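You operate a simulated robot arm through the tools that you are given. There is no shell and no other tool. Be economical: measure what you need, move in short steps, check, and stop when the job is done.

The job below is to be done with a simulated two-armed robot. You get a single attempt, and the scene is never put back.

## Task
Take the blue cloth from the middle of the steel table and lay it out flat on the top of the sample table.

The check looks at the end state, three seconds after you hand in, the way a careful person would. Anything else that was tipped, shoved, dropped, spilled or broken makes it a failure. Flat cloth is picked up by pressing the open fingertips on it (5 to 10 N) and closing them slowly along it; thin cloth reads only 2 to 8 mm in the jaws.

## Robot
Two 7-joint arms with two-finger parallel grippers on one trunk, on a base that drives. Base frame: it is fixed to the floor where the robot stands at the start and does not move with it; the origin is under the middle of the robot, x ahead of it, y to its left, z up; the surface under the hand at the start is at about z = 860. Lengths are in mm, angles in degrees, forces in N, time in s.
The left shoulder is at the start at [20, 113, 1222], the right one opposite. With the tool pointing down near the work surface each hand reaches from about 220 to 600 mm from the robot's upright axis, wherever it stands, measured 20 degrees to its own side. Places, roughly: top of the sample table [1500, -500, 800]. Payload 1.57 kg a hand.
The tool frame of a hand sits at the grasp point between the pads (the TCP): z along the fingers, y along the line on which they close. The tips reach 30 mm beyond it. Largest opening 80 mm; finger width 17, thickness 12; the body of the gripper, 40 by 82 mm, starts 80 mm behind the TCP.
Orientation is told as [roll, pitch, yaw] about the base's x, y, z axes, in that order, counted from this pose: with the fingers straight down and closing along the base's y, the tool's x points along the base's -x, its y along +y and its z along -z.

## Interface
- The arms move only by the tool play_rows. It takes "left_increments", "right_increments" or both (then of equal length, played together; a hand with none holds still); each is a list of rows, each a list of 2 entries, a list of its own where there are three numbers: the shift along the tool's x, y, z in units of 30 mm (1.0 is 30 mm), then the turn, a rotation vector about the tool's x, y, z in units of 5 degrees (1.0 is 5 degrees). In form: [[[tx, ty, tz], [wx, wy, wz]], ...]. A call has 1 to 8 rows; each row shifts and turns the commanded pose from where the row before left it, along the tool's axes as they then stand. "left_grip" and "right_grip" are, for a hand that has rows, the gripper command, from -1 (fully open) to 1 (shut), values between in proportion, set as the call begins (left out, the last holds). A call with a number of a shift or a turn outside -1 to 1 is refused whole. A row lasts 0.2 s, in which the tool goes at most 50 mm and 8.6 degrees; a call with a longer step from one row to the next is refused whole, and so is a gripper value outside its range. Where a pose cannot be reached the arm comes as near as it can. A force on the tool above 40 N (or 10 N above the force at the start of the call, whichever is more), or a blocked arm, ends the call early, and 0.2 s more pass. The fingers move at their own pace (about 45 mm/s each) and stop on an object; they squeeze with about 37 N. The grip force told is the motor's: it shows also when the fingers shut on nothing. Time passes only in rows, and 0.2 s behind the last, so rows that do not move let the fingers close. The reply holds the time, the measured pose of the TCP, the force on the tool along the base axes, the opening and the grip force, in the units named above and with some noise, with the torque about the TCP (base axes, N m) and any sound that the robot's microphone picked up, and new pictures: "pictures" is both (left out), scene, wrist or none (wrist: the cameras of the hands that moved).
- Cameras (640 x 400 px; columns grow to the right, rows downward): "scene" is now at [95.4, 10.8, 1339.8]; the picture's right is [0.13, -0.99, 0.00], its down [-0.62, -0.08, -0.78] and it looks along [0.77, 0.10, -0.63] (base axes); focal length 271 px, centre (320, 200). "left" rides on the left gripper at [72, 7, -122] in its tool frame; the picture's right is [-0.09, 1.00, 0.00], its down [-0.84, -0.08, -0.54] and it looks along [-0.54, -0.05, 0.84] (tool axes); focal length 238 px, centre (320, 200). "right" rides on the right gripper at [72, -7, -122] in its tool frame; the picture's right is [0.09, 1.00, 0.00], its down [-0.84, 0.08, -0.54] and it looks along [-0.54, 0.05, 0.84] (tool axes); focal length 238 px, centre (320, 200). There is no depth. A picture from a camera that has moved, and an enlarged one, comes with that camera's place and axes in the base frame and with its lens.
- slide_trunk(by): slides the trunk up (or, below 0, down) by that many mm; the arms and the scene camera ride with it, the base frame stays. It gives what a move gives, with no picture.
- roll_base(legs): drives the robot by 1 to 6 legs, each [ahead, left, turn to the left] in mm, mm and degrees, along the robot's own axes; the way and the turn of a leg run together, so that a leg with both is an arc; at most 1500 mm and 180 degrees a leg. The arms and the cameras ride along, it lands a little off, and it stops where it bumps. It gives what a move gives, and a new picture of the scene camera.
- aim_head(pan, tilt): turns the head with the scene camera to pan (to the left, within 80 degrees either way) and tilt (down, from -29 to 69), counted from straight ahead of the robot. It gives what a move gives, and a new picture of the scene camera.
- zoom(camera, box): a new picture of the part [left, top, right, bottom] of that camera's present view, enlarged. No time passes.
- close_job(): hands the job in; it is judged then, once.

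Go step by step. Nothing tells you exact positions but the pictures and the camera data: compare them with the known pose of the tool, close in by small moves and look again before you grip or let go. The budget is 120 turns and 260 pictures, counting those below and the enlarged ones. Unless the task says otherwise, let go and move clear before handing in, and close with one line.

The tools are called after "Emit:" as name(argument=value, ...) on one line, values as JSON. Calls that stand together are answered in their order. play_rows: Moves the arms, as the interface text tells. Its arguments: {"type":"object","properties":{"left_increments":{"type":"array","items":{"type":"array"}},"left_grip":{"type":"number"},"right_increments":{"type":"array","items":{"type":"array"}},"right_grip":{"type":"number"},"pictures":{"type":"string","enum":["both","scene","wrist","none"]}},"required":[]} The other tools are called the same way: slide_trunk (by) slides the trunk up or down; roll_base (legs) drives the base; aim_head (pan, tilt) turns the head that bears the scene camera; zoom (camera, box) takes an enlarged picture of a part of a camera's view; close_job () hands the job in.

At the start:

```text
clock: 0.0
left_position: [461.4, 240.3, 1100.5]
left_ee_rot: [0.0, -0.1, -0.1]
left_wrist_force: [-0.3, -0.3, 0.3]
left_ft_torque: [-0.02, 0.03, -0.03]
left_finger_gap: 80.0
left_grasp_force: 0.1
right_position: [476.7, -182.7, 1099.6]
right_ee_rot: [0.0, 0.0, 0.0]
right_wrist_force: [-0.6, -0.1, 0.5]
right_ft_torque: [-0.03, 0.01, 0.0]
right_finger_gap: 80.1
right_grasp_force: 0.1
trunk travel left (down, up): [-275.0, 295.0]
robot x, y, heading: [0.7, -3.8, 0.2]
head pan, tilt: [7.3, 38.8]
```

scene: 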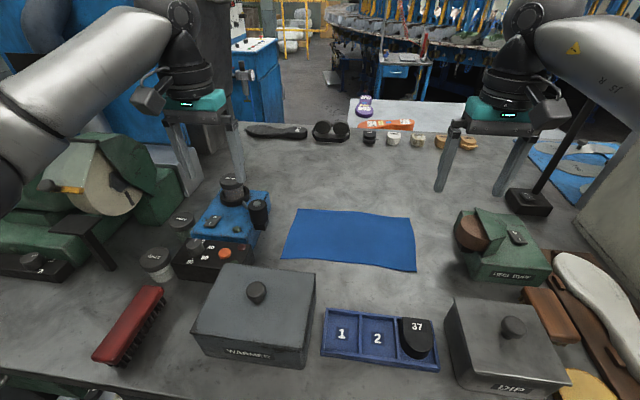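
right: 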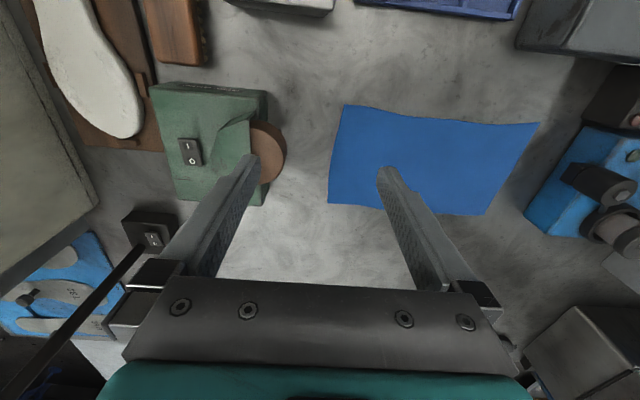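
left: 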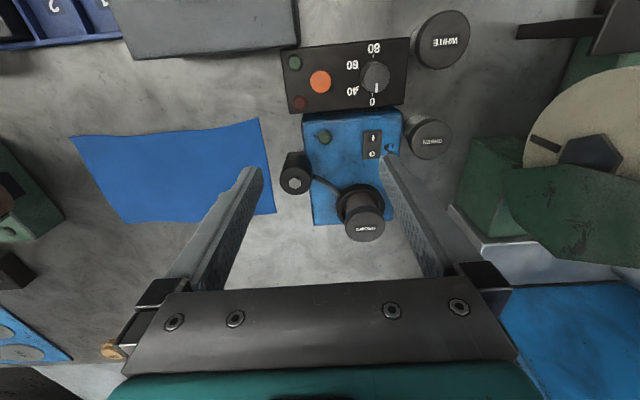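

The cloth lies at about x 468–635, y −155 to 145 on the steel table. I'll look around for the sample table and a way to drive to it.

Emit:
aim_head(pan=-20, tilt=15)

Emit:
aim_head(pan=-75, tilt=35)

Emit:
aim_head(pan=70, tilt=35)

```text
clock: 0.9
left_position: [461.8, 240.0, 1101.1]
left_ee_rot: [-0.1, 0.0, 0.0]
left_wrist_force: [-0.7, 0.0, 0.9]
left_ft_torque: [0.01, -0.01, 0.0]
left_finger_gap: 80.2
left_grasp_force: 0.1
right_position: [476.1, -182.9, 1099.9]
right_ee_rot: [0.0, 0.0, 0.0]
right_wrist_force: [-1.0, -0.3, 0.1]
right_ft_torque: [-0.03, 0.02, -0.03]
right_finger_gap: 79.8
right_grasp_force: 0.1
trunk travel left (down, up): [-275.0, 295.0]
robot x, y, heading: [-3.5, 0.2, 0.0]
head pan, tilt: [-20.0, 15.0]
camera scene: at [98.1, -32.0, 1377.5], right [-0.34, -0.94, 0.0], down [-0.24, 0.09, -0.97], along [0.91, -0.33, -0.26], focal length 271 px, centre (320, 200)
```

scene: 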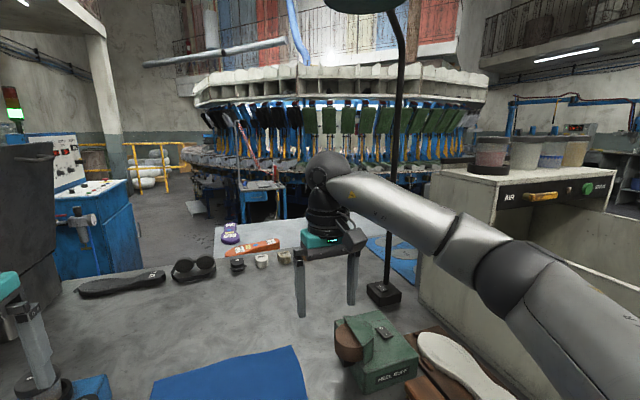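

```text
clock: 2.2
left_position: [460.7, 240.3, 1100.8]
left_ee_rot: [-0.1, 0.1, 0.1]
left_wrist_force: [0.2, 0.2, 0.4]
left_ft_torque: [0.03, 0.02, 0.01]
left_finger_gap: 80.0
left_grasp_force: 0.0
right_position: [476.0, -182.1, 1100.4]
right_ee_rot: [0.0, 0.0, -0.1]
right_wrist_force: [0.1, 0.1, -0.7]
right_ft_torque: [0.03, 0.03, -0.01]
right_finger_gap: 80.0
right_grasp_force: 0.1
trunk travel left (down, up): [-275.0, 295.0]
robot x, y, heading: [1.2, 0.6, -0.2]
head pan, tilt: [-75.0, 35.0]
camera scene: at [33.2, -85.1, 1345.6], right [-0.97, -0.26, 0.0], down [-0.15, 0.55, -0.82], along [0.21, -0.79, -0.57], focal length 271 px, centre (320, 200)
```

scene: 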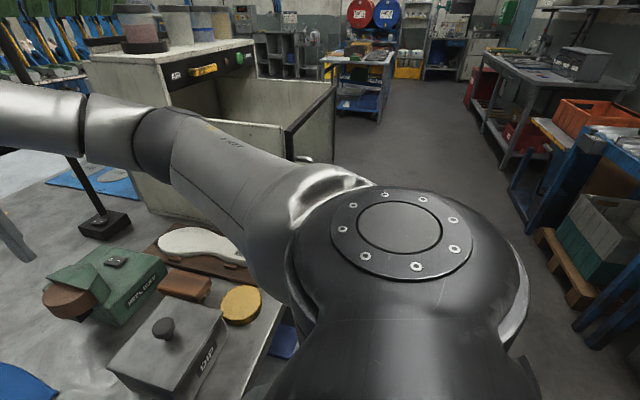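

```text
clock: 4.5
left_position: [461.0, 240.2, 1101.1]
left_ee_rot: [0.0, -0.1, 0.1]
left_wrist_force: [0.7, 0.1, 0.0]
left_ft_torque: [0.0, 0.03, 0.02]
left_finger_gap: 79.8
left_grasp_force: 0.0
right_position: [475.9, -181.2, 1101.0]
right_ee_rot: [0.0, 0.0, 0.1]
right_wrist_force: [0.5, 0.4, -0.6]
right_ft_torque: [-0.03, 0.01, 0.02]
right_finger_gap: 79.8
right_grasp_force: 0.0
trunk travel left (down, up): [-275.0, 295.0]
robot x, y, heading: [-2.3, 1.6, 0.0]
head pan, tilt: [70.0, 35.0]
camera scene: at [40.5, 82.6, 1345.6], right [0.94, -0.34, 0.0], down [-0.2, -0.54, -0.82], along [0.28, 0.77, -0.57], focal length 271 px, centre (320, 200)
```

scene: 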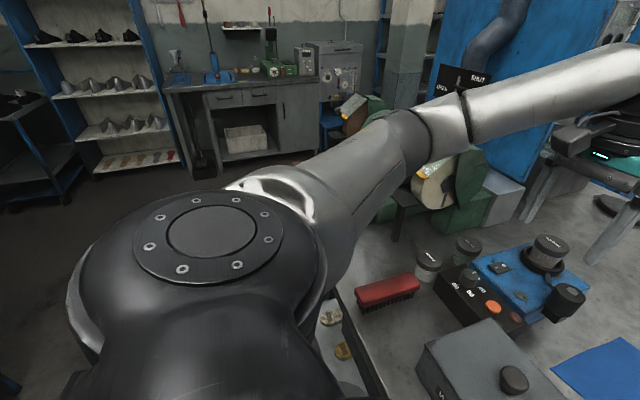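

I need a map for the drive. I'll raise the trunk for a better view over the table.

Emit:
slide_trunk(by=290)

Emit:
aim_head(pan=-20, tilt=25)

Emit:
aim_head(pan=-60, tilt=35)

Emit:
aim_head(pan=30, tilt=25)

```text
clock: 7.4
left_position: [460.7, 239.7, 1391.1]
left_ee_rot: [0.0, 0.1, 0.0]
left_wrist_force: [0.3, -0.2, 0.4]
left_ft_torque: [0.0, -0.03, -0.03]
left_finger_gap: 80.2
left_grasp_force: 0.0
right_position: [475.7, -182.5, 1390.3]
right_ee_rot: [-0.1, 0.0, 0.0]
right_wrist_force: [0.5, -0.2, -0.2]
right_ft_torque: [-0.01, 0.0, 0.0]
right_finger_gap: 80.3
right_grasp_force: 0.0
trunk travel left (down, up): [-565.0, 5.0]
robot x, y, heading: [-3.3, -0.3, -0.0]
head pan, tilt: [70.0, 35.0]
```

```text
clock: 9.0
left_position: [461.4, 240.0, 1390.3]
left_ee_rot: [0.0, 0.0, 0.0]
left_wrist_force: [0.0, 0.5, -0.2]
left_ft_torque: [0.0, 0.03, 0.05]
left_finger_gap: 80.2
left_grasp_force: 0.0
right_position: [476.2, -181.7, 1391.1]
right_ee_rot: [0.1, 0.0, 0.1]
right_wrist_force: [0.3, -0.4, -0.3]
right_ft_torque: [0.01, 0.01, -0.01]
right_finger_gap: 80.2
right_grasp_force: 0.0
trunk travel left (down, up): [-565.0, 5.0]
robot x, y, heading: [-1.9, 2.1, 0.0]
head pan, tilt: [-20.0, 25.0]
camera scene: at [96.9, -31.5, 1651.3], right [-0.34, -0.94, 0.0], down [-0.4, 0.14, -0.91], along [0.85, -0.31, -0.42], focal length 271 px, centre (320, 200)
```

scene: 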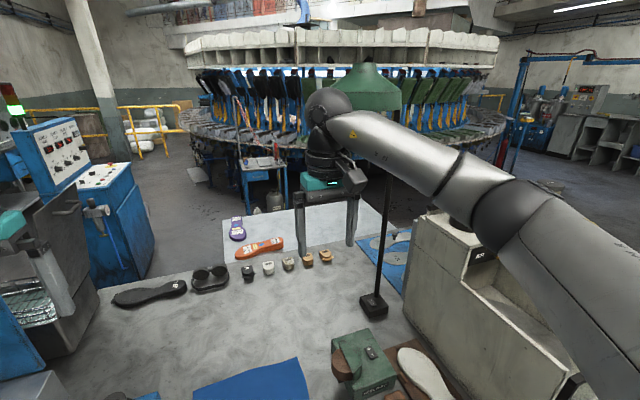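

```text
clock: 10.1
left_position: [460.1, 240.8, 1390.1]
left_ee_rot: [-0.1, 0.0, 0.1]
left_wrist_force: [0.3, -1.2, -0.6]
left_ft_torque: [-0.02, 0.02, 0.0]
left_finger_gap: 80.1
left_grasp_force: 0.0
right_position: [476.2, -182.8, 1389.9]
right_ee_rot: [0.0, 0.0, 0.0]
right_wrist_force: [0.1, 0.9, 0.3]
right_ft_torque: [-0.04, 0.0, 0.01]
right_finger_gap: 80.1
right_grasp_force: 0.0
trunk travel left (down, up): [-565.0, 5.0]
robot x, y, heading: [1.1, -2.8, 0.0]
head pan, tilt: [-60.0, 35.0]
camera scene: at [54.4, -76.3, 1635.6], right [-0.87, -0.5, 0.0], down [-0.29, 0.5, -0.82], along [0.41, -0.71, -0.57], focal length 271 px, centre (320, 200)
```

scene: 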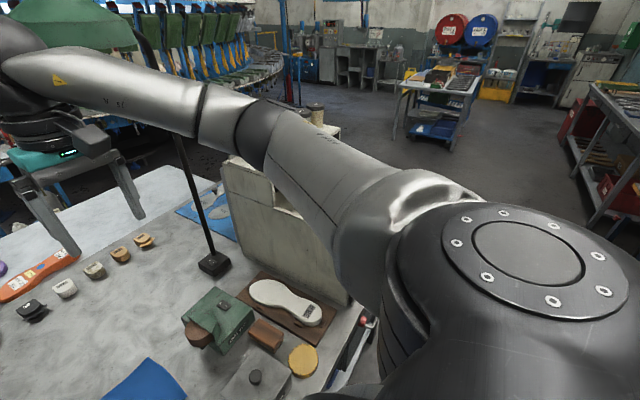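

```text
clock: 11.7
left_position: [460.6, 238.9, 1389.8]
left_ee_rot: [0.0, 0.0, 0.0]
left_wrist_force: [0.9, 0.1, 0.6]
left_ft_torque: [0.0, 0.04, 0.0]
left_finger_gap: 80.1
left_grasp_force: 0.1
right_position: [474.7, -183.3, 1391.1]
right_ee_rot: [0.0, 0.0, 0.0]
right_wrist_force: [0.0, -0.2, 0.2]
right_ft_torque: [0.01, -0.02, -0.01]
right_finger_gap: 80.1
right_grasp_force: 0.0
trunk travel left (down, up): [-565.0, 5.0]
robot x, y, heading: [0.1, -1.6, 0.1]
head pan, tilt: [30.0, 25.0]
camera scene: at [90.1, 45.9, 1651.3], right [0.5, -0.87, 0.0], down [-0.37, -0.21, -0.91], along [0.79, 0.45, -0.42], focal length 271 px, centre (320, 200)
```

scene: 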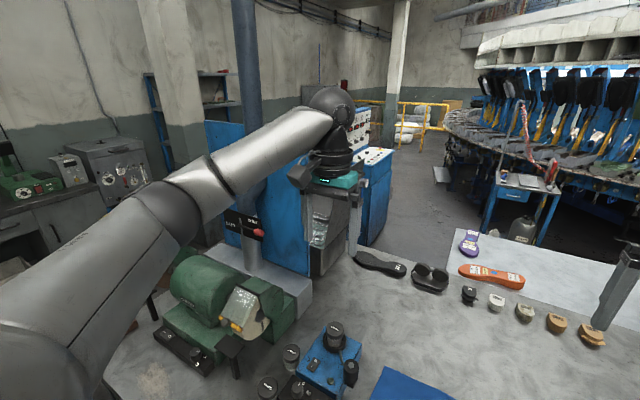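

The sample table spans roughly x 1250–1770, y −950 to 40, and I can reach it later by driving round on the right. First I'll bring the trunk back down and place both hands above the near edge of the cloth.

Emit:
slide_trunk(by=-290)

Emit:
aim_head(pan=0, tilt=45)

Emit:
play_rows(left_increments=[[[-0.19, -0.9, 0.67], [0, 0, 0]], [[-0.19, -0.9, 0.67], [0, 0, 0]], [[-0.19, -0.9, 0.67], [0, 0, 0]], [[-0.19, -0.9, 0.67], [0, 0, 0]], [[-0.19, -0.9, 0.67], [0, 0, 0]], [[0, 0, 0], [0, 0, 0]]], right_increments=[[[-0.09, 0.51, 0.67], [0, 0, 0]], [[-0.09, 0.51, 0.67], [0, 0, 0]], [[-0.09, 0.51, 0.67], [0, 0, 0]], [[-0.09, 0.51, 0.67], [0, 0, 0]], [[-0.09, 0.51, 0.67], [0, 0, 0]], [[0, 0, 0], [0, 0, 0]]], left_grip=0, right_grip=0)

```text
clock: 14.7
left_position: [461.3, 239.7, 1100.5]
left_ee_rot: [0.0, 0.0, -0.1]
left_wrist_force: [-0.6, -0.8, 0.8]
left_ft_torque: [-0.01, 0.02, 0.01]
left_finger_gap: 80.1
left_grasp_force: 0.1
right_position: [475.3, -181.8, 1101.8]
right_ee_rot: [-0.1, -0.1, 0.1]
right_wrist_force: [0.2, 0.8, -0.8]
right_ft_torque: [0.04, 0.02, 0.03]
right_finger_gap: 80.0
right_grasp_force: 0.0
trunk travel left (down, up): [-275.0, 295.0]
robot x, y, heading: [1.2, 0.6, -0.3]
head pan, tilt: [30.0, 25.0]
```

```text
clock: 15.6
left_position: [461.6, 240.7, 1101.1]
left_ee_rot: [0.0, -0.1, 0.0]
left_wrist_force: [-0.3, 0.6, 0.4]
left_ft_torque: [0.0, -0.01, 0.0]
left_finger_gap: 79.8
left_grasp_force: 0.0
right_position: [475.4, -182.3, 1100.8]
right_ee_rot: [0.0, 0.1, -0.1]
right_wrist_force: [0.2, -0.8, -0.6]
right_ft_torque: [-0.04, 0.03, 0.01]
right_finger_gap: 80.0
right_grasp_force: 0.1
trunk travel left (down, up): [-275.0, 295.0]
robot x, y, heading: [0.6, -0.1, 0.2]
head pan, tilt: [0.0, 45.0]
camera scene: at [91.6, 0.0, 1330.8], right [0.0, -1.0, 0.0], down [-0.71, 0.0, -0.71], along [0.71, 0.0, -0.71], focal length 271 px, centre (320, 200)
```

scene: 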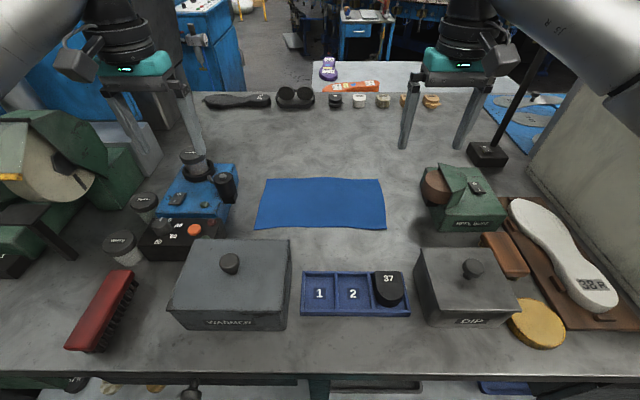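

```text
clock: 17.0
left_position: [489.4, 105.1, 1000.3]
left_ee_rot: [0.0, 0.0, 0.0]
left_wrist_force: [0.3, 0.0, 0.4]
left_ft_torque: [0.04, -0.03, -0.03]
left_finger_gap: 39.7
left_grasp_force: 0.1
right_position: [493.4, -102.9, 999.1]
right_ee_rot: [0.1, 0.0, 0.0]
right_wrist_force: [0.0, 0.8, -0.6]
right_ft_torque: [0.0, -0.03, -0.01]
right_finger_gap: 40.0
right_grasp_force: 0.1
trunk travel left (down, up): [-275.0, 295.0]
robot x, y, heading: [0.3, -1.4, 0.0]
head pan, tilt: [0.0, 45.0]
camera scene: at [91.5, 0.0, 1330.8], right [0.0, -1.0, 0.0], down [-0.71, 0.0, -0.71], along [0.71, 0.0, -0.71], focal length 271 px, centre (320, 200)
camera right: at [420.9, -110.0, 1120.3], right [-0.09, 1.0, 0.0], down [0.84, 0.08, 0.54], along [0.54, 0.05, -0.84], focal length 238 px, centre (320, 200)
camera left: at [416.5, 110.1, 1122.8], right [0.09, 1.0, 0.0], down [0.84, -0.08, 0.54], along [0.54, -0.05, -0.84], focal length 238 px, centre (320, 200)
```

scene: 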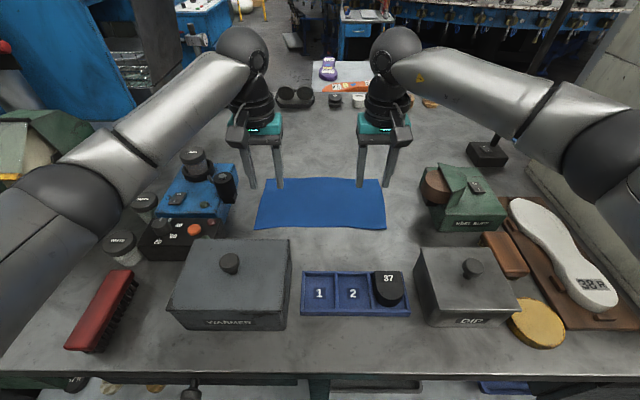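
right: 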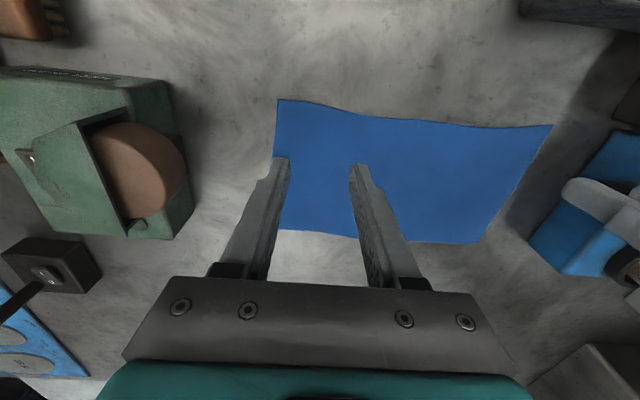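
left: 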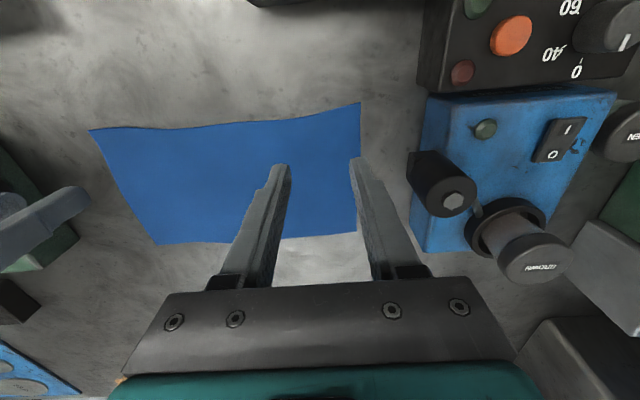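

The cloth corners are confirmed at about (469, ±149) and (643, ±146). I'm lowering both hands to just above the surface.

Emit:
play_rows(left_increments=[[[0, 0.1, 0.8], [0, 0, 0]], [[0, 0, 0.8], [0, 0, 0]], [[0, 0, 0.8], [0, 0, 0]], [[0, 0, 0.6], [0, 0, 0]], [[0.05, 0, 0.2], [0, 0, 0]], [[0, 0, 0], [0, 0, 0]]], right_increments=[[[0.1, -0.1, 0.8], [0, 0, 0]], [[0.1, -0.07, 0.8], [0, 0, 0]], [[0, 0, 0.8], [0, 0, 0]], [[0, 0, 0.6], [0, 0, 0]], [[0, 0, 0.2], [0, 0, 0]], [[0, 0, 0], [0, 0, 0]]])

```text
clock: 18.4
left_position: [488.0, 107.0, 903.3]
left_ee_rot: [0.0, 0.1, -0.1]
left_wrist_force: [0.6, -0.6, 0.4]
left_ft_torque: [0.04, 0.02, -0.01]
left_finger_gap: 39.9
left_grasp_force: 0.1
right_position: [483.4, -110.7, 903.4]
right_ee_rot: [0.1, 0.0, 0.1]
right_wrist_force: [0.0, 0.0, 0.0]
right_ft_torque: [-0.02, 0.01, 0.0]
right_finger_gap: 39.9
right_grasp_force: 0.2
trunk travel left (down, up): [-275.0, 295.0]
robot x, y, heading: [0.9, 0.3, 0.1]
head pan, tilt: [0.0, 45.0]
camera scene: at [91.6, -0.1, 1330.8], right [0.0, -1.0, 0.0], down [-0.71, 0.0, -0.71], along [0.71, 0.0, -0.71], focal length 271 px, centre (320, 200)
camera right: at [411.0, -116.9, 1025.6], right [-0.09, 1.0, 0.0], down [0.84, 0.08, 0.54], along [0.54, 0.05, -0.84], focal length 238 px, centre (320, 200)
camera left: at [416.9, 113.4, 1026.2], right [0.09, 1.0, 0.0], down [0.84, -0.08, 0.54], along [0.54, -0.05, -0.84], focal length 238 px, centre (320, 200)
```

scene: 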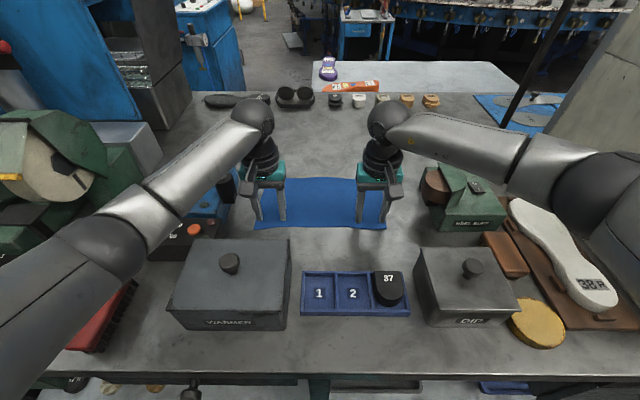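
right: 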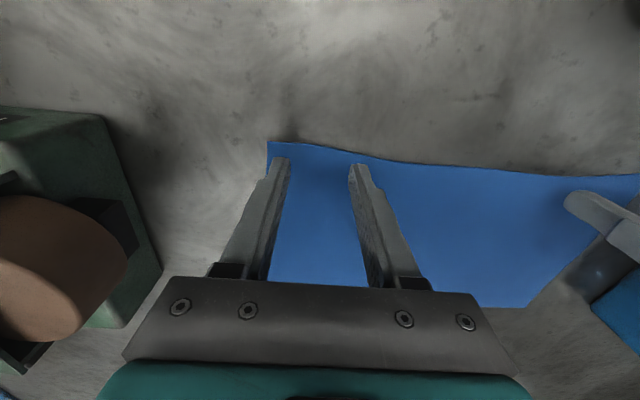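
left: 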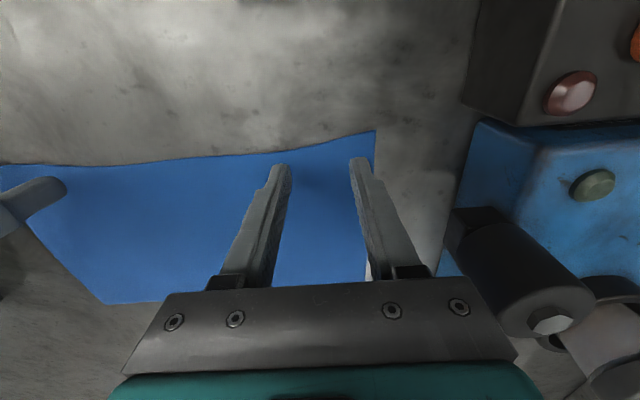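

Both hands are well placed. I'll shift a few mm in from the edge and press down slowly.

Emit:
play_rows(left_increments=[[[-0.13, 0, 0.1], [0, 0, 0]], [[0, 0, 0.1], [0, 0, 0]], [[0, 0, 0.1], [0, 0, 0]], [[0, 0, 0.05], [0, 0, 0]], [[0, 0, 0.03], [0, 0, 0]], [[0, 0, 0], [0, 0, 0]]], right_increments=[[[-0.15, 0, 0.1], [0, 0, 0]], [[0, 0, 0.1], [0, 0, 0]], [[0, 0, 0.1], [0, 0, 0]], [[0, 0, 0.05], [0, 0, 0]], [[0, 0, 0.03], [0, 0, 0]], [[0, 0, 0], [0, 0, 0]]], pictures="none")

```text
clock: 19.8
left_position: [492.0, 106.4, 892.5]
left_ee_rot: [-0.1, 0.0, 0.1]
left_wrist_force: [-0.5, 0.6, 0.6]
left_ft_torque: [-0.01, -0.02, -0.03]
left_finger_gap: 40.1
left_grasp_force: 0.1
right_position: [488.5, -111.2, 890.8]
right_ee_rot: [-0.1, 0.0, 0.0]
right_wrist_force: [0.6, 0.1, 0.6]
right_ft_torque: [0.02, 0.0, 0.02]
right_finger_gap: 40.0
right_grasp_force: 0.0
trunk travel left (down, up): [-275.0, 295.0]
robot x, y, heading: [-0.3, 1.3, -0.0]
head pan, tilt: [0.0, 45.0]
```

Emit:
play_rows(left_increments=[[[0, 0, 0.04], [0, 0, 0]], [[0, 0, 0.03], [0, 0, 0]], [[0, 0, 0], [0, 0, 0]]], right_increments=[[[0, 0, 0.04], [0, 0, 0]], [[0, 0, 0.03], [0, 0, 0]], [[0, 0, 0], [0, 0, 0]]], pictures="none")

```text
clock: 20.6
left_position: [492.3, 107.1, 891.8]
left_ee_rot: [-0.2, -0.1, 0.0]
left_wrist_force: [1.2, -0.8, 7.6]
left_ft_torque: [0.0, -0.01, -0.04]
left_finger_gap: 39.8
left_grasp_force: 0.1
right_position: [488.5, -109.3, 892.6]
right_ee_rot: [0.0, -0.1, 0.1]
right_wrist_force: [0.4, 1.5, 6.1]
right_ft_torque: [-0.04, -0.06, 0.0]
right_finger_gap: 40.0
right_grasp_force: 0.1
trunk travel left (down, up): [-275.0, 295.0]
robot x, y, heading: [0.7, 0.7, 0.0]
head pan, tilt: [0.0, 45.0]
```

Both hands are pressing with 6–8 N. Now I'll close the fingers in small steps.

Emit:
play_rows(left_increments=[[[0, 0, 0], [0, 0, 0]]], right_increments=[[[0, 0, 0], [0, 0, 0]]], left_grip=0.25, right_grip=0.25, pictures="none")

Emit:
play_rows(left_increments=[[[0, 0, 0], [0, 0, 0]]], right_increments=[[[0, 0, 0], [0, 0, 0]]], left_grip=0.45, right_grip=0.45, pictures="wrist")

```text
clock: 21.0
left_position: [491.2, 107.3, 892.4]
left_ee_rot: [-0.1, -0.1, 0.0]
left_wrist_force: [0.6, -0.8, 8.4]
left_ft_torque: [0.01, 0.0, 0.02]
left_finger_gap: 30.3
left_grasp_force: 0.3
right_position: [488.1, -110.8, 891.3]
right_ee_rot: [0.0, -0.1, 0.0]
right_wrist_force: [0.2, 1.3, 7.9]
right_ft_torque: [-0.01, -0.01, 0.02]
right_finger_gap: 30.4
right_grasp_force: 0.2
trunk travel left (down, up): [-275.0, 295.0]
robot x, y, heading: [0.7, -1.4, 0.0]
head pan, tilt: [0.0, 45.0]
```

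```text
clock: 21.4
left_position: [490.7, 107.4, 891.0]
left_ee_rot: [-0.1, -0.1, 0.1]
left_wrist_force: [0.9, -2.2, 10.7]
left_ft_torque: [-0.01, 0.02, 0.01]
left_finger_gap: 22.1
left_grasp_force: 0.1
right_position: [487.4, -109.4, 890.6]
right_ee_rot: [0.1, -0.1, 0.0]
right_wrist_force: [0.6, 0.7, 8.9]
right_ft_torque: [-0.04, 0.03, -0.01]
right_finger_gap: 22.0
right_grasp_force: 0.1
trunk travel left (down, up): [-275.0, 295.0]
robot x, y, heading: [4.8, 1.2, 0.1]
head pan, tilt: [0.0, 45.0]
camera right: at [414.9, -117.6, 1013.4], right [-0.09, 1.0, 0.0], down [0.84, 0.08, 0.54], along [0.54, 0.05, -0.84], focal length 238 px, centre (320, 200)
camera left: at [418.9, 114.3, 1014.1], right [0.09, 1.0, 0.0], down [0.84, -0.08, 0.54], along [0.54, -0.05, -0.84], focal length 238 px, centre (320, 200)
```

right: 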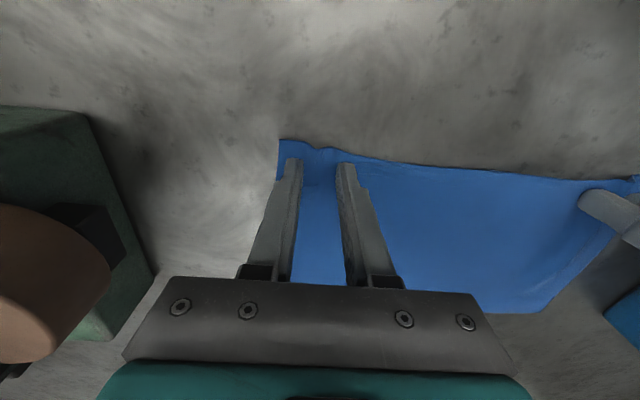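
left: 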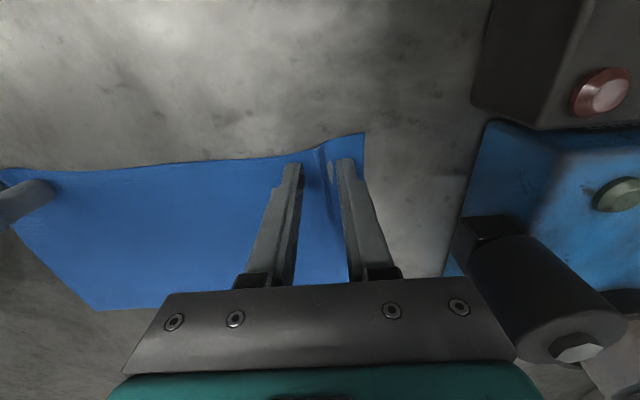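

The cloth is bunching up between the fingers as intended, so I'll keep closing.

Emit:
play_rows(left_increments=[[[0, 0, 0], [0, 0, 0]]], right_increments=[[[0, 0, 0], [0, 0, 0]]], left_grip=0.65, right_grip=0.65, pictures="none")

Emit:
play_rows(left_increments=[[[0, 0, 0], [0, 0, 0]]], right_increments=[[[0, 0, 0], [0, 0, 0]]], left_grip=0.82, right_grip=0.82, pictures="none")

Emit:
play_rows(left_increments=[[[0, 0, 0], [0, 0, 0]], [[0, 0, 0], [0, 0, 0]], [[0, 0, 0], [0, 0, 0]]], right_increments=[[[0, 0, 0], [0, 0, 0]], [[0, 0, 0], [0, 0, 0]], [[0, 0, 0], [0, 0, 0]]], left_grip=1, right_grip=1, pictures="wrist")

```text
clock: 21.8
left_position: [491.1, 107.2, 891.6]
left_ee_rot: [0.0, 0.0, 0.1]
left_wrist_force: [-0.5, -2.3, 11.5]
left_ft_torque: [-0.07, 0.04, 0.0]
left_finger_gap: 14.1
left_grasp_force: 0.5
right_position: [487.7, -110.4, 891.3]
right_ee_rot: [0.0, -0.1, 0.0]
right_wrist_force: [0.1, 1.8, 9.4]
right_ft_torque: [-0.03, 0.06, -0.04]
right_finger_gap: 14.3
right_grasp_force: 0.0
trunk travel left (down, up): [-275.0, 295.0]
robot x, y, heading: [-1.3, -4.1, 0.2]
head pan, tilt: [0.0, 45.0]
```

```text
clock: 22.2
left_position: [490.3, 109.3, 891.6]
left_ee_rot: [0.0, -0.1, -0.1]
left_wrist_force: [-0.1, -1.3, 11.9]
left_ft_torque: [0.0, 0.02, 0.03]
left_finger_gap: 7.7
left_grasp_force: 0.7
right_position: [487.3, -110.9, 891.6]
right_ee_rot: [0.0, -0.1, -0.1]
right_wrist_force: [0.8, 2.2, 9.0]
right_ft_torque: [0.01, 0.01, 0.0]
right_finger_gap: 7.3
right_grasp_force: 0.0
trunk travel left (down, up): [-275.0, 295.0]
robot x, y, heading: [-1.4, 1.3, -0.0]
head pan, tilt: [0.0, 45.0]
```

```text
clock: 23.0
left_position: [490.7, 109.2, 891.8]
left_ee_rot: [0.0, -0.1, 0.0]
left_wrist_force: [-0.1, -1.9, 12.8]
left_ft_torque: [-0.04, 0.02, 0.05]
left_finger_gap: 2.1
left_grasp_force: 23.5
right_position: [487.5, -110.3, 891.5]
right_ee_rot: [0.0, -0.1, 0.0]
right_wrist_force: [0.2, 2.9, 11.2]
right_ft_torque: [0.05, 0.03, -0.05]
right_finger_gap: 2.0
right_grasp_force: 23.8
trunk travel left (down, up): [-275.0, 295.0]
robot x, y, heading: [-0.1, -0.2, 0.1]
head pan, tilt: [0.0, 45.0]
camera right: at [414.6, -117.4, 1013.4], right [-0.09, 1.0, 0.0], down [0.84, 0.08, 0.54], along [0.54, 0.05, -0.84], focal length 238 px, centre (320, 200)
camera left: at [418.7, 114.6, 1014.0], right [0.09, 1.0, 0.0], down [0.84, -0.08, 0.54], along [0.54, -0.05, -0.84], focal length 238 px, centre (320, 200)
```

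right: 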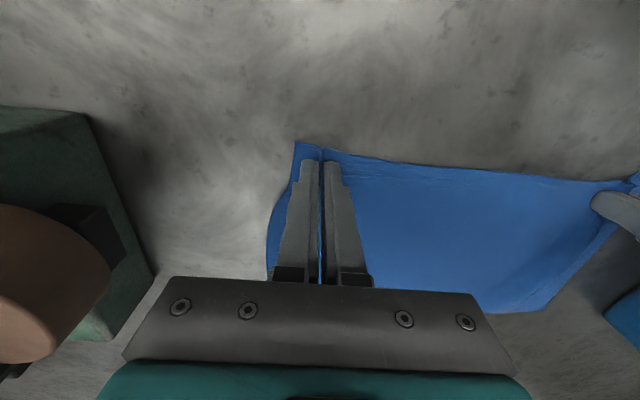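
left: 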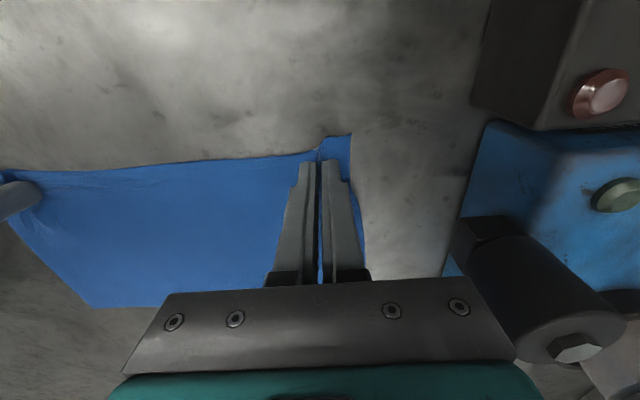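

Both hands read a 2 mm pinch on the cloth. I'll lift slowly and check.

Emit:
play_rows(left_increments=[[[0, 0, -0.3], [0, 0, 0]], [[0, 0, -0.5], [0, 0, 0]], [[0, 0, -0.5], [0, 0, 0]], [[0, 0, -0.5], [0, 0, 0]], [[0, 0, -0.5], [0, 0, 0]], [[0, 0, 0], [0, 0, 0]]], right_increments=[[[0, 0, -0.3], [0, 0, 0]], [[0, 0, -0.5], [0, 0, 0]], [[0, 0, -0.5], [0, 0, 0]], [[0, 0, -0.5], [0, 0, 0]], [[0, 0, -0.5], [0, 0, 0]], [[0, 0, 0], [0, 0, 0]]], pictures="both")

```text
clock: 24.4
left_position: [491.3, 108.7, 962.1]
left_ee_rot: [0.0, 0.1, 0.1]
left_wrist_force: [-0.7, -4.0, 0.3]
left_ft_torque: [-0.13, 0.01, 0.06]
left_finger_gap: 2.2
left_grasp_force: 23.7
right_position: [487.7, -111.7, 961.4]
right_ee_rot: [-0.1, 0.1, 0.0]
right_wrist_force: [0.5, 2.9, -0.8]
right_ft_torque: [0.09, 0.02, -0.04]
right_finger_gap: 2.0
right_grasp_force: 23.3
trunk travel left (down, up): [-275.0, 295.0]
robot x, y, heading: [1.2, 4.1, -0.0]
head pan, tilt: [0.0, 45.0]
camera scene: at [91.7, -0.1, 1330.7], right [0.0, -1.0, 0.0], down [-0.71, 0.0, -0.71], along [0.71, 0.0, -0.71], focal length 271 px, centre (320, 200)
camera right: at [416.4, -118.8, 1083.8], right [-0.09, 1.0, 0.0], down [0.84, 0.08, 0.54], along [0.54, 0.05, -0.84], focal length 238 px, centre (320, 200)
camera left: at [419.5, 114.4, 1084.4], right [0.09, 1.0, 0.0], down [0.84, -0.08, 0.54], along [0.54, -0.05, -0.84], focal length 238 px, centre (320, 200)
```

scene: 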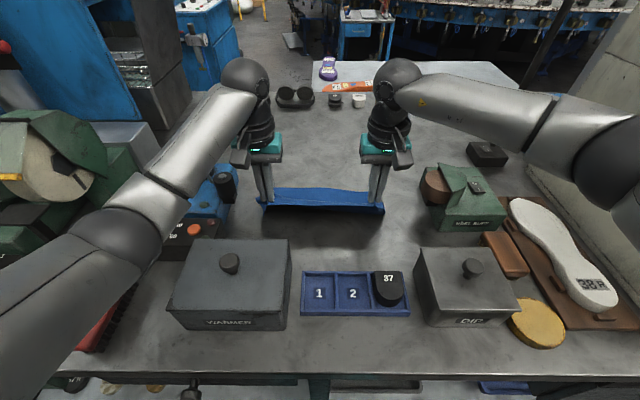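
right: 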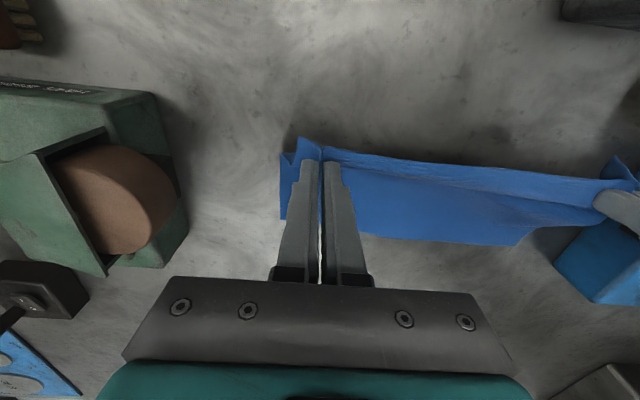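
left: 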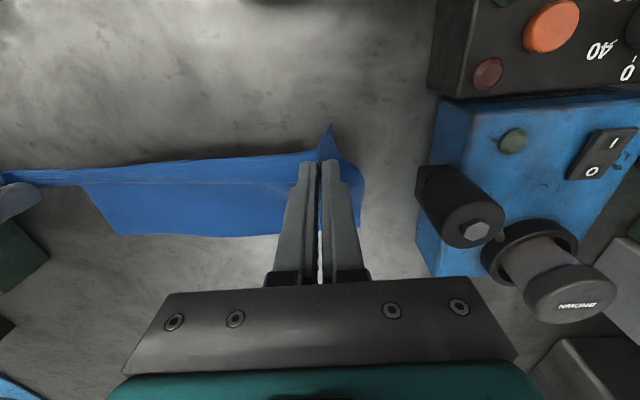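

The grip holds and the cloth is taut between the hands. I'll raise it well clear of the boxes.

Emit:
slide_trunk(by=290)

Emit:
aim_head(pan=0, tilt=45)

```text
clock: 27.3
left_position: [492.3, 108.6, 1251.1]
left_ee_rot: [-0.1, 0.0, 0.0]
left_wrist_force: [0.5, -3.9, 0.4]
left_ft_torque: [-0.1, 0.01, 0.03]
left_finger_gap: 2.3
left_grasp_force: 23.6
right_position: [488.7, -111.8, 1251.5]
right_ee_rot: [0.0, 0.1, 0.0]
right_wrist_force: [-0.6, 3.4, 0.1]
right_ft_torque: [0.1, -0.01, -0.07]
right_finger_gap: 2.0
right_grasp_force: 23.1
trunk travel left (down, up): [-565.0, 5.0]
robot x, y, heading: [-0.9, 1.6, 0.1]
head pan, tilt: [0.0, 45.0]
```

```text
clock: 27.9
left_position: [490.8, 107.9, 1252.3]
left_ee_rot: [0.0, 0.0, 0.0]
left_wrist_force: [0.7, -3.9, 0.9]
left_ft_torque: [-0.1, -0.01, 0.09]
left_finger_gap: 2.1
left_grasp_force: 23.9
right_position: [488.2, -111.7, 1250.6]
right_ee_rot: [0.0, 0.0, 0.0]
right_wrist_force: [0.9, 3.9, 0.0]
right_ft_torque: [0.13, 0.0, -0.05]
right_finger_gap: 1.6
right_grasp_force: 23.7
trunk travel left (down, up): [-565.0, 5.0]
robot x, y, heading: [-0.6, 0.4, -0.4]
head pan, tilt: [0.0, 45.0]
camera scene: at [91.6, -0.1, 1620.8], right [0.0, -1.0, 0.0], down [-0.71, 0.0, -0.71], along [0.71, 0.0, -0.71], focal length 271 px, centre (320, 200)
```

scene: 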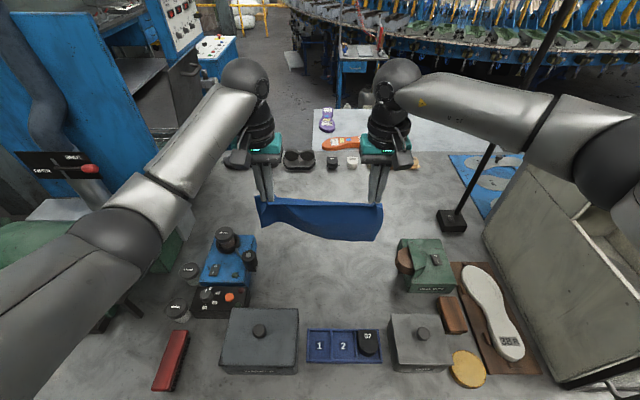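

The cloth hangs neatly at about z 1050. I'll back away from the table, then look right to plan the corridor.

Emit:
roll_base(legs=[[-450, 0, 0]])

Emit:
aim_head(pan=-70, tilt=35)

Emit:
aim_head(pan=-40, tilt=30)

```text
clock: 30.6
left_position: [42.2, 105.2, 1251.5]
left_ee_rot: [-0.1, -0.1, -0.5]
left_wrist_force: [0.1, -3.6, -0.8]
left_ft_torque: [-0.08, 0.01, 0.05]
left_finger_gap: 2.3
left_grasp_force: 23.9
right_position: [37.7, -115.5, 1252.0]
right_ee_rot: [0.1, -0.1, -0.7]
right_wrist_force: [0.0, 4.1, 0.0]
right_ft_torque: [0.1, -0.01, -0.03]
right_finger_gap: 2.0
right_grasp_force: 23.3
trunk travel left (down, up): [-565.0, 5.0]
robot x, y, heading: [-447.0, 0.9, -0.6]
head pan, tilt: [0.0, 45.0]
camera scene: at [-358.7, 1.3, 1620.8], right [-0.01, -1.0, 0.0], down [-0.71, 0.01, -0.71], along [0.71, -0.01, -0.71], focal length 271 px, centre (320, 200)
```

scene: 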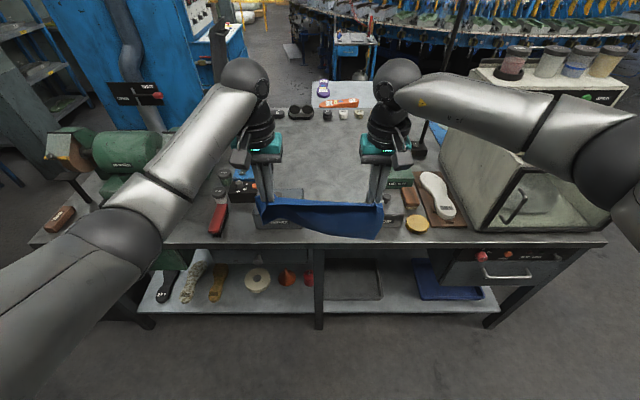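

```text
clock: 32.1
left_position: [42.8, 105.4, 1251.5]
left_ee_rot: [0.0, 0.1, -0.6]
left_wrist_force: [0.1, -3.7, -0.4]
left_ft_torque: [-0.12, -0.02, 0.0]
left_finger_gap: 2.2
left_grasp_force: 24.4
right_position: [38.4, -115.0, 1252.6]
right_ee_rot: [0.0, 0.1, -0.6]
right_wrist_force: [-1.0, 3.7, -0.1]
right_ft_torque: [0.12, 0.02, -0.05]
right_finger_gap: 1.9
right_grasp_force: 23.4
trunk travel left (down, up): [-565.0, 5.0]
robot x, y, heading: [-446.4, 4.2, -0.6]
head pan, tilt: [-70.0, 35.0]
camera scene: at [-410.3, -80.9, 1635.6], right [-0.94, -0.33, 0.0], down [-0.19, 0.54, -0.82], along [0.27, -0.77, -0.57], focal length 271 px, centre (320, 200)
```

scene: 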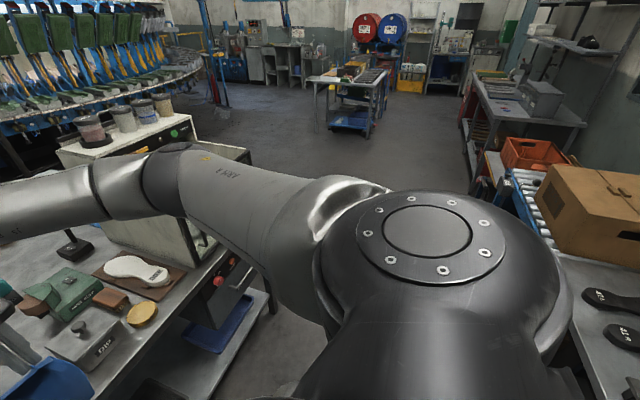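

```text
clock: 33.0
left_position: [42.1, 105.2, 1251.8]
left_ee_rot: [0.0, 0.1, -0.6]
left_wrist_force: [-0.3, -3.6, -0.9]
left_ft_torque: [-0.11, 0.01, 0.07]
left_finger_gap: 2.2
left_grasp_force: 23.7
right_position: [38.0, -115.0, 1251.7]
right_ee_rot: [-0.1, 0.0, -0.6]
right_wrist_force: [0.2, 3.4, -0.2]
right_ft_torque: [0.12, -0.02, -0.02]
right_finger_gap: 1.9
right_grasp_force: 23.4
trunk travel left (down, up): [-565.0, 5.0]
robot x, y, heading: [-448.7, 2.7, -0.7]
head pan, tilt: [-40.0, 30.0]
camera scene: at [-371.0, -56.8, 1643.4], right [-0.65, -0.76, 0.0], down [-0.38, 0.33, -0.87], along [0.66, -0.56, -0.5], focal length 271 px, centre (320, 200)
```

scene: 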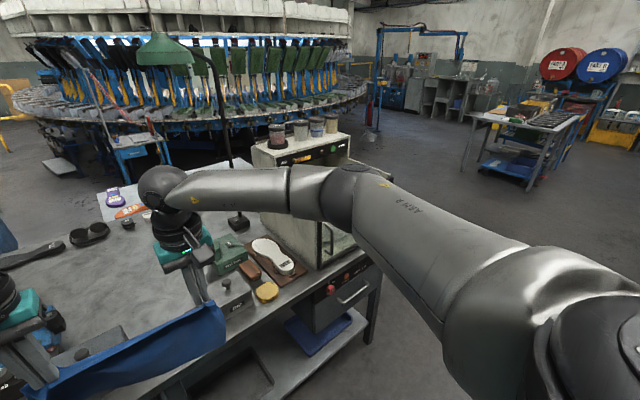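

The corridor to the right is clear: the table's right end is at y≈−990 and the trolley is at y≈−4000. I'll strafe right past the table, then look ahead.

Emit:
roll_base(legs=[[0, -850, 0], [0, -850, 0]])

Emit:
aim_head(pan=10, tilt=30)

```text
clock: 41.6
left_position: [44.5, -1578.4, 1252.5]
left_ee_rot: [0.0, -0.1, 1.6]
left_wrist_force: [-0.6, -4.4, 0.5]
left_ft_torque: [-0.09, 0.01, 0.02]
left_finger_gap: 2.1
left_grasp_force: 23.7
right_position: [46.4, -1799.0, 1251.6]
right_ee_rot: [-0.1, 0.0, 1.6]
right_wrist_force: [0.2, 2.9, 0.2]
right_ft_torque: [0.1, 0.03, -0.06]
right_finger_gap: 1.8
right_grasp_force: 23.0
trunk travel left (down, up): [-565.0, 5.0]
robot x, y, heading: [-442.1, -1698.9, 1.5]
head pan, tilt: [-40.0, 30.0]
camera scene: at [-362.9, -1756.4, 1643.4], right [-0.62, -0.78, 0.0], down [-0.39, 0.31, -0.87], along [0.68, -0.54, -0.5], focal length 271 px, centre (320, 200)
```

scene: 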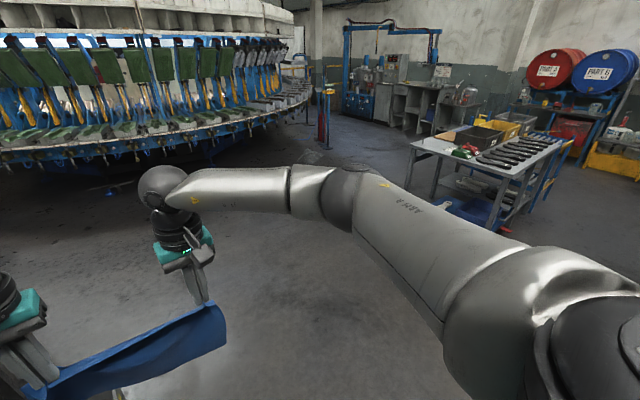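

```text
clock: 42.8
left_position: [43.7, -1579.0, 1251.5]
left_ee_rot: [-0.1, 0.1, 1.6]
left_wrist_force: [0.9, -2.9, -0.5]
left_ft_torque: [-0.12, -0.01, 0.02]
left_finger_gap: 2.2
left_grasp_force: 23.6
right_position: [48.2, -1797.7, 1251.1]
right_ee_rot: [-0.1, 0.0, 1.6]
right_wrist_force: [-0.2, 3.7, 0.0]
right_ft_torque: [0.11, 0.0, -0.06]
right_finger_gap: 2.2
right_grasp_force: 23.4
trunk travel left (down, up): [-565.0, 5.0]
robot x, y, heading: [-446.3, -1697.2, 1.5]
head pan, tilt: [10.0, 30.0]
camera scene: at [-345.1, -1681.9, 1643.4], right [0.2, -0.98, 0.0], down [-0.49, -0.1, -0.87], along [0.85, 0.17, -0.5], focal length 271 px, centre (320, 200)
```

scene: 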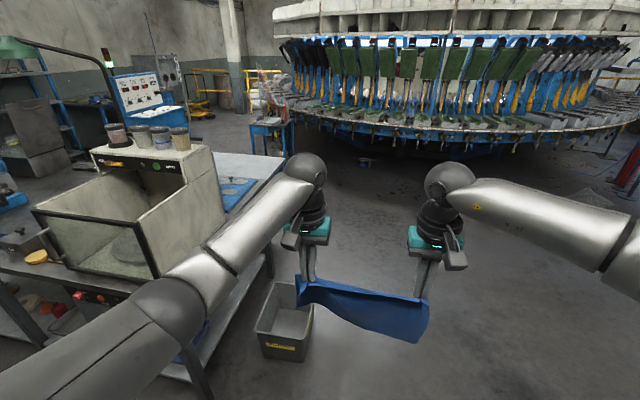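

There is a floor bin at about x 500–850, y −1100 to −1400. I'll swing wider to the right and then drive ahead.

Emit:
roll_base(legs=[[0, -250, -1.5], [1450, 0, 0]])

Emit:
aim_head(pan=55, tilt=35)

```text
clock: 51.4
left_position: [1482.8, -1805.7, 1250.9]
left_ee_rot: [0.0, 0.0, 1.7]
left_wrist_force: [0.0, -2.3, 0.3]
left_ft_torque: [-0.12, 0.0, 0.03]
left_finger_gap: 2.0
left_grasp_force: 23.5
right_position: [1485.8, -2025.0, 1252.2]
right_ee_rot: [-0.1, 0.0, 1.7]
right_wrist_force: [-0.4, 3.7, 0.4]
right_ft_torque: [0.08, 0.0, -0.06]
right_finger_gap: 1.8
right_grasp_force: 23.8
trunk travel left (down, up): [-565.0, 5.0]
robot x, y, heading: [993.0, -1928.1, 1.6]
head pan, tilt: [10.0, 30.0]
camera scene: at [1093.9, -1909.2, 1643.4], right [0.2, -0.98, 0.0], down [-0.49, -0.1, -0.87], along [0.85, 0.18, -0.5], focal length 271 px, centre (320, 200)
```

scene: 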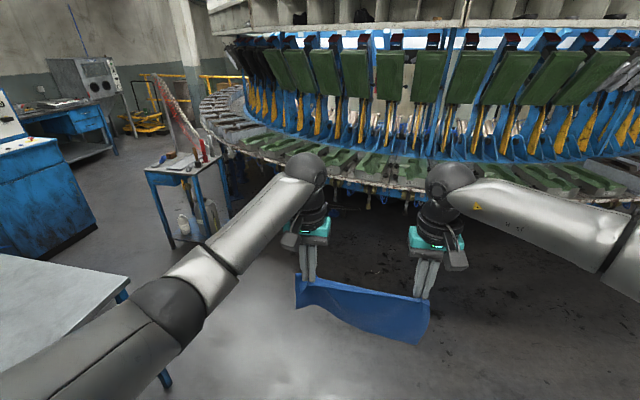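

```text
clock: 52.5
left_position: [1482.2, -1806.0, 1252.1]
left_ee_rot: [-0.1, 0.1, 1.6]
left_wrist_force: [0.0, -2.2, -0.5]
left_ft_torque: [-0.1, 0.0, 0.04]
left_finger_gap: 2.1
left_grasp_force: 23.3
right_position: [1487.6, -2024.0, 1252.0]
right_ee_rot: [0.1, 0.0, 1.7]
right_wrist_force: [0.0, 3.1, 0.2]
right_ft_torque: [0.11, 0.03, -0.07]
right_finger_gap: 1.7
right_grasp_force: 23.8
trunk travel left (down, up): [-565.0, 5.0]
robot x, y, heading: [995.5, -1925.8, 1.6]
head pan, tilt: [55.0, 35.0]
camera scene: at [1053.7, -1854.0, 1635.6], right [0.84, -0.55, 0.0], down [-0.32, -0.48, -0.82], along [0.45, 0.68, -0.57], focal length 271 px, centre (320, 200)
```

scene: 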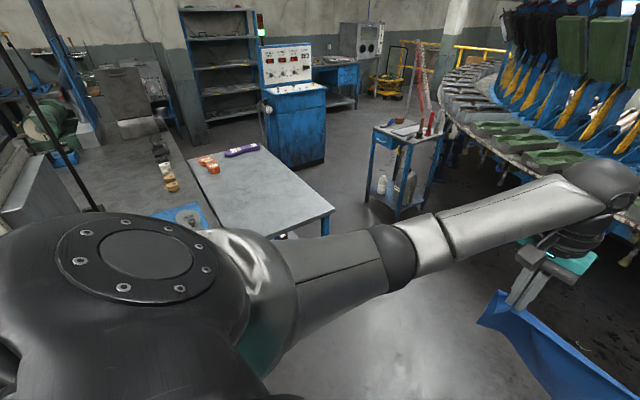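

The sample table spans x 1220–1740, y −977 to 35, at z≈800, and its right part is empty. I'll drive ahead and turn to face its right end.

Emit:
roll_base(legs=[[485, 0, 0], [0, 0, 88.4]])

Emit:
aim_head(pan=0, tilt=40)

```text
clock: 59.1
left_position: [1378.4, -1422.9, 1251.8]
left_ee_rot: [-0.2, 0.0, 88.4]
left_wrist_force: [3.4, -0.5, -0.9]
left_ft_torque: [-0.01, -0.07, -0.01]
left_finger_gap: 2.2
left_grasp_force: 23.9
right_position: [1598.9, -1432.7, 1252.5]
right_ee_rot: [0.0, -0.1, 88.5]
right_wrist_force: [-3.6, 0.0, 0.7]
right_ft_torque: [0.01, 0.08, -0.05]
right_finger_gap: 1.6
right_grasp_force: 23.6
trunk travel left (down, up): [-565.0, 5.0]
robot x, y, heading: [1473.8, -1916.1, 88.4]
head pan, tilt: [55.0, 35.0]
camera scene: at [1403.5, -1854.9, 1635.6], right [0.6, 0.8, 0.0], down [0.46, -0.34, -0.82], along [-0.66, 0.49, -0.57], focal length 271 px, centre (320, 200)
```

scene: 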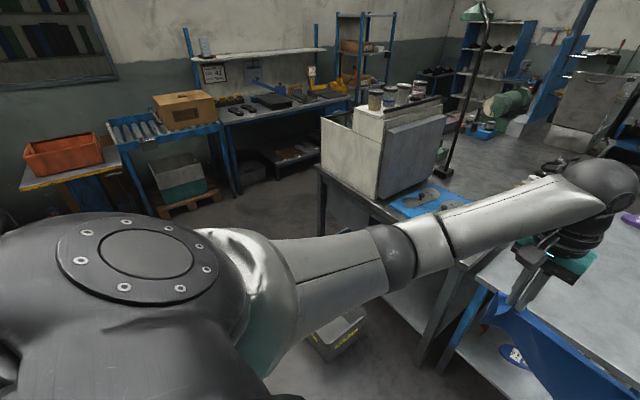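

```text
clock: 60.3
left_position: [1379.8, -1424.5, 1252.2]
left_ee_rot: [-0.1, 0.0, 88.3]
left_wrist_force: [2.5, -0.3, 0.1]
left_ft_torque: [0.02, -0.06, -0.04]
left_finger_gap: 2.2
left_grasp_force: 23.7
right_position: [1598.4, -1431.1, 1253.0]
right_ee_rot: [0.1, 0.0, 88.4]
right_wrist_force: [-3.1, 0.3, -0.9]
right_ft_torque: [0.02, 0.09, -0.08]
right_finger_gap: 1.8
right_grasp_force: 23.0
trunk travel left (down, up): [-565.0, 5.0]
robot x, y, heading: [1473.5, -1915.0, 88.4]
head pan, tilt: [0.0, 40.0]
camera scene: at [1476.5, -1822.4, 1628.0], right [1.0, -0.03, 0.0], down [-0.02, -0.64, -0.77], along [0.02, 0.77, -0.64], focal length 271 px, centre (320, 200)
```

scene: 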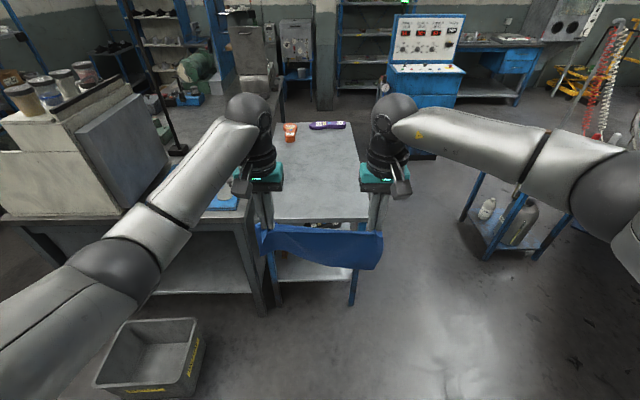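

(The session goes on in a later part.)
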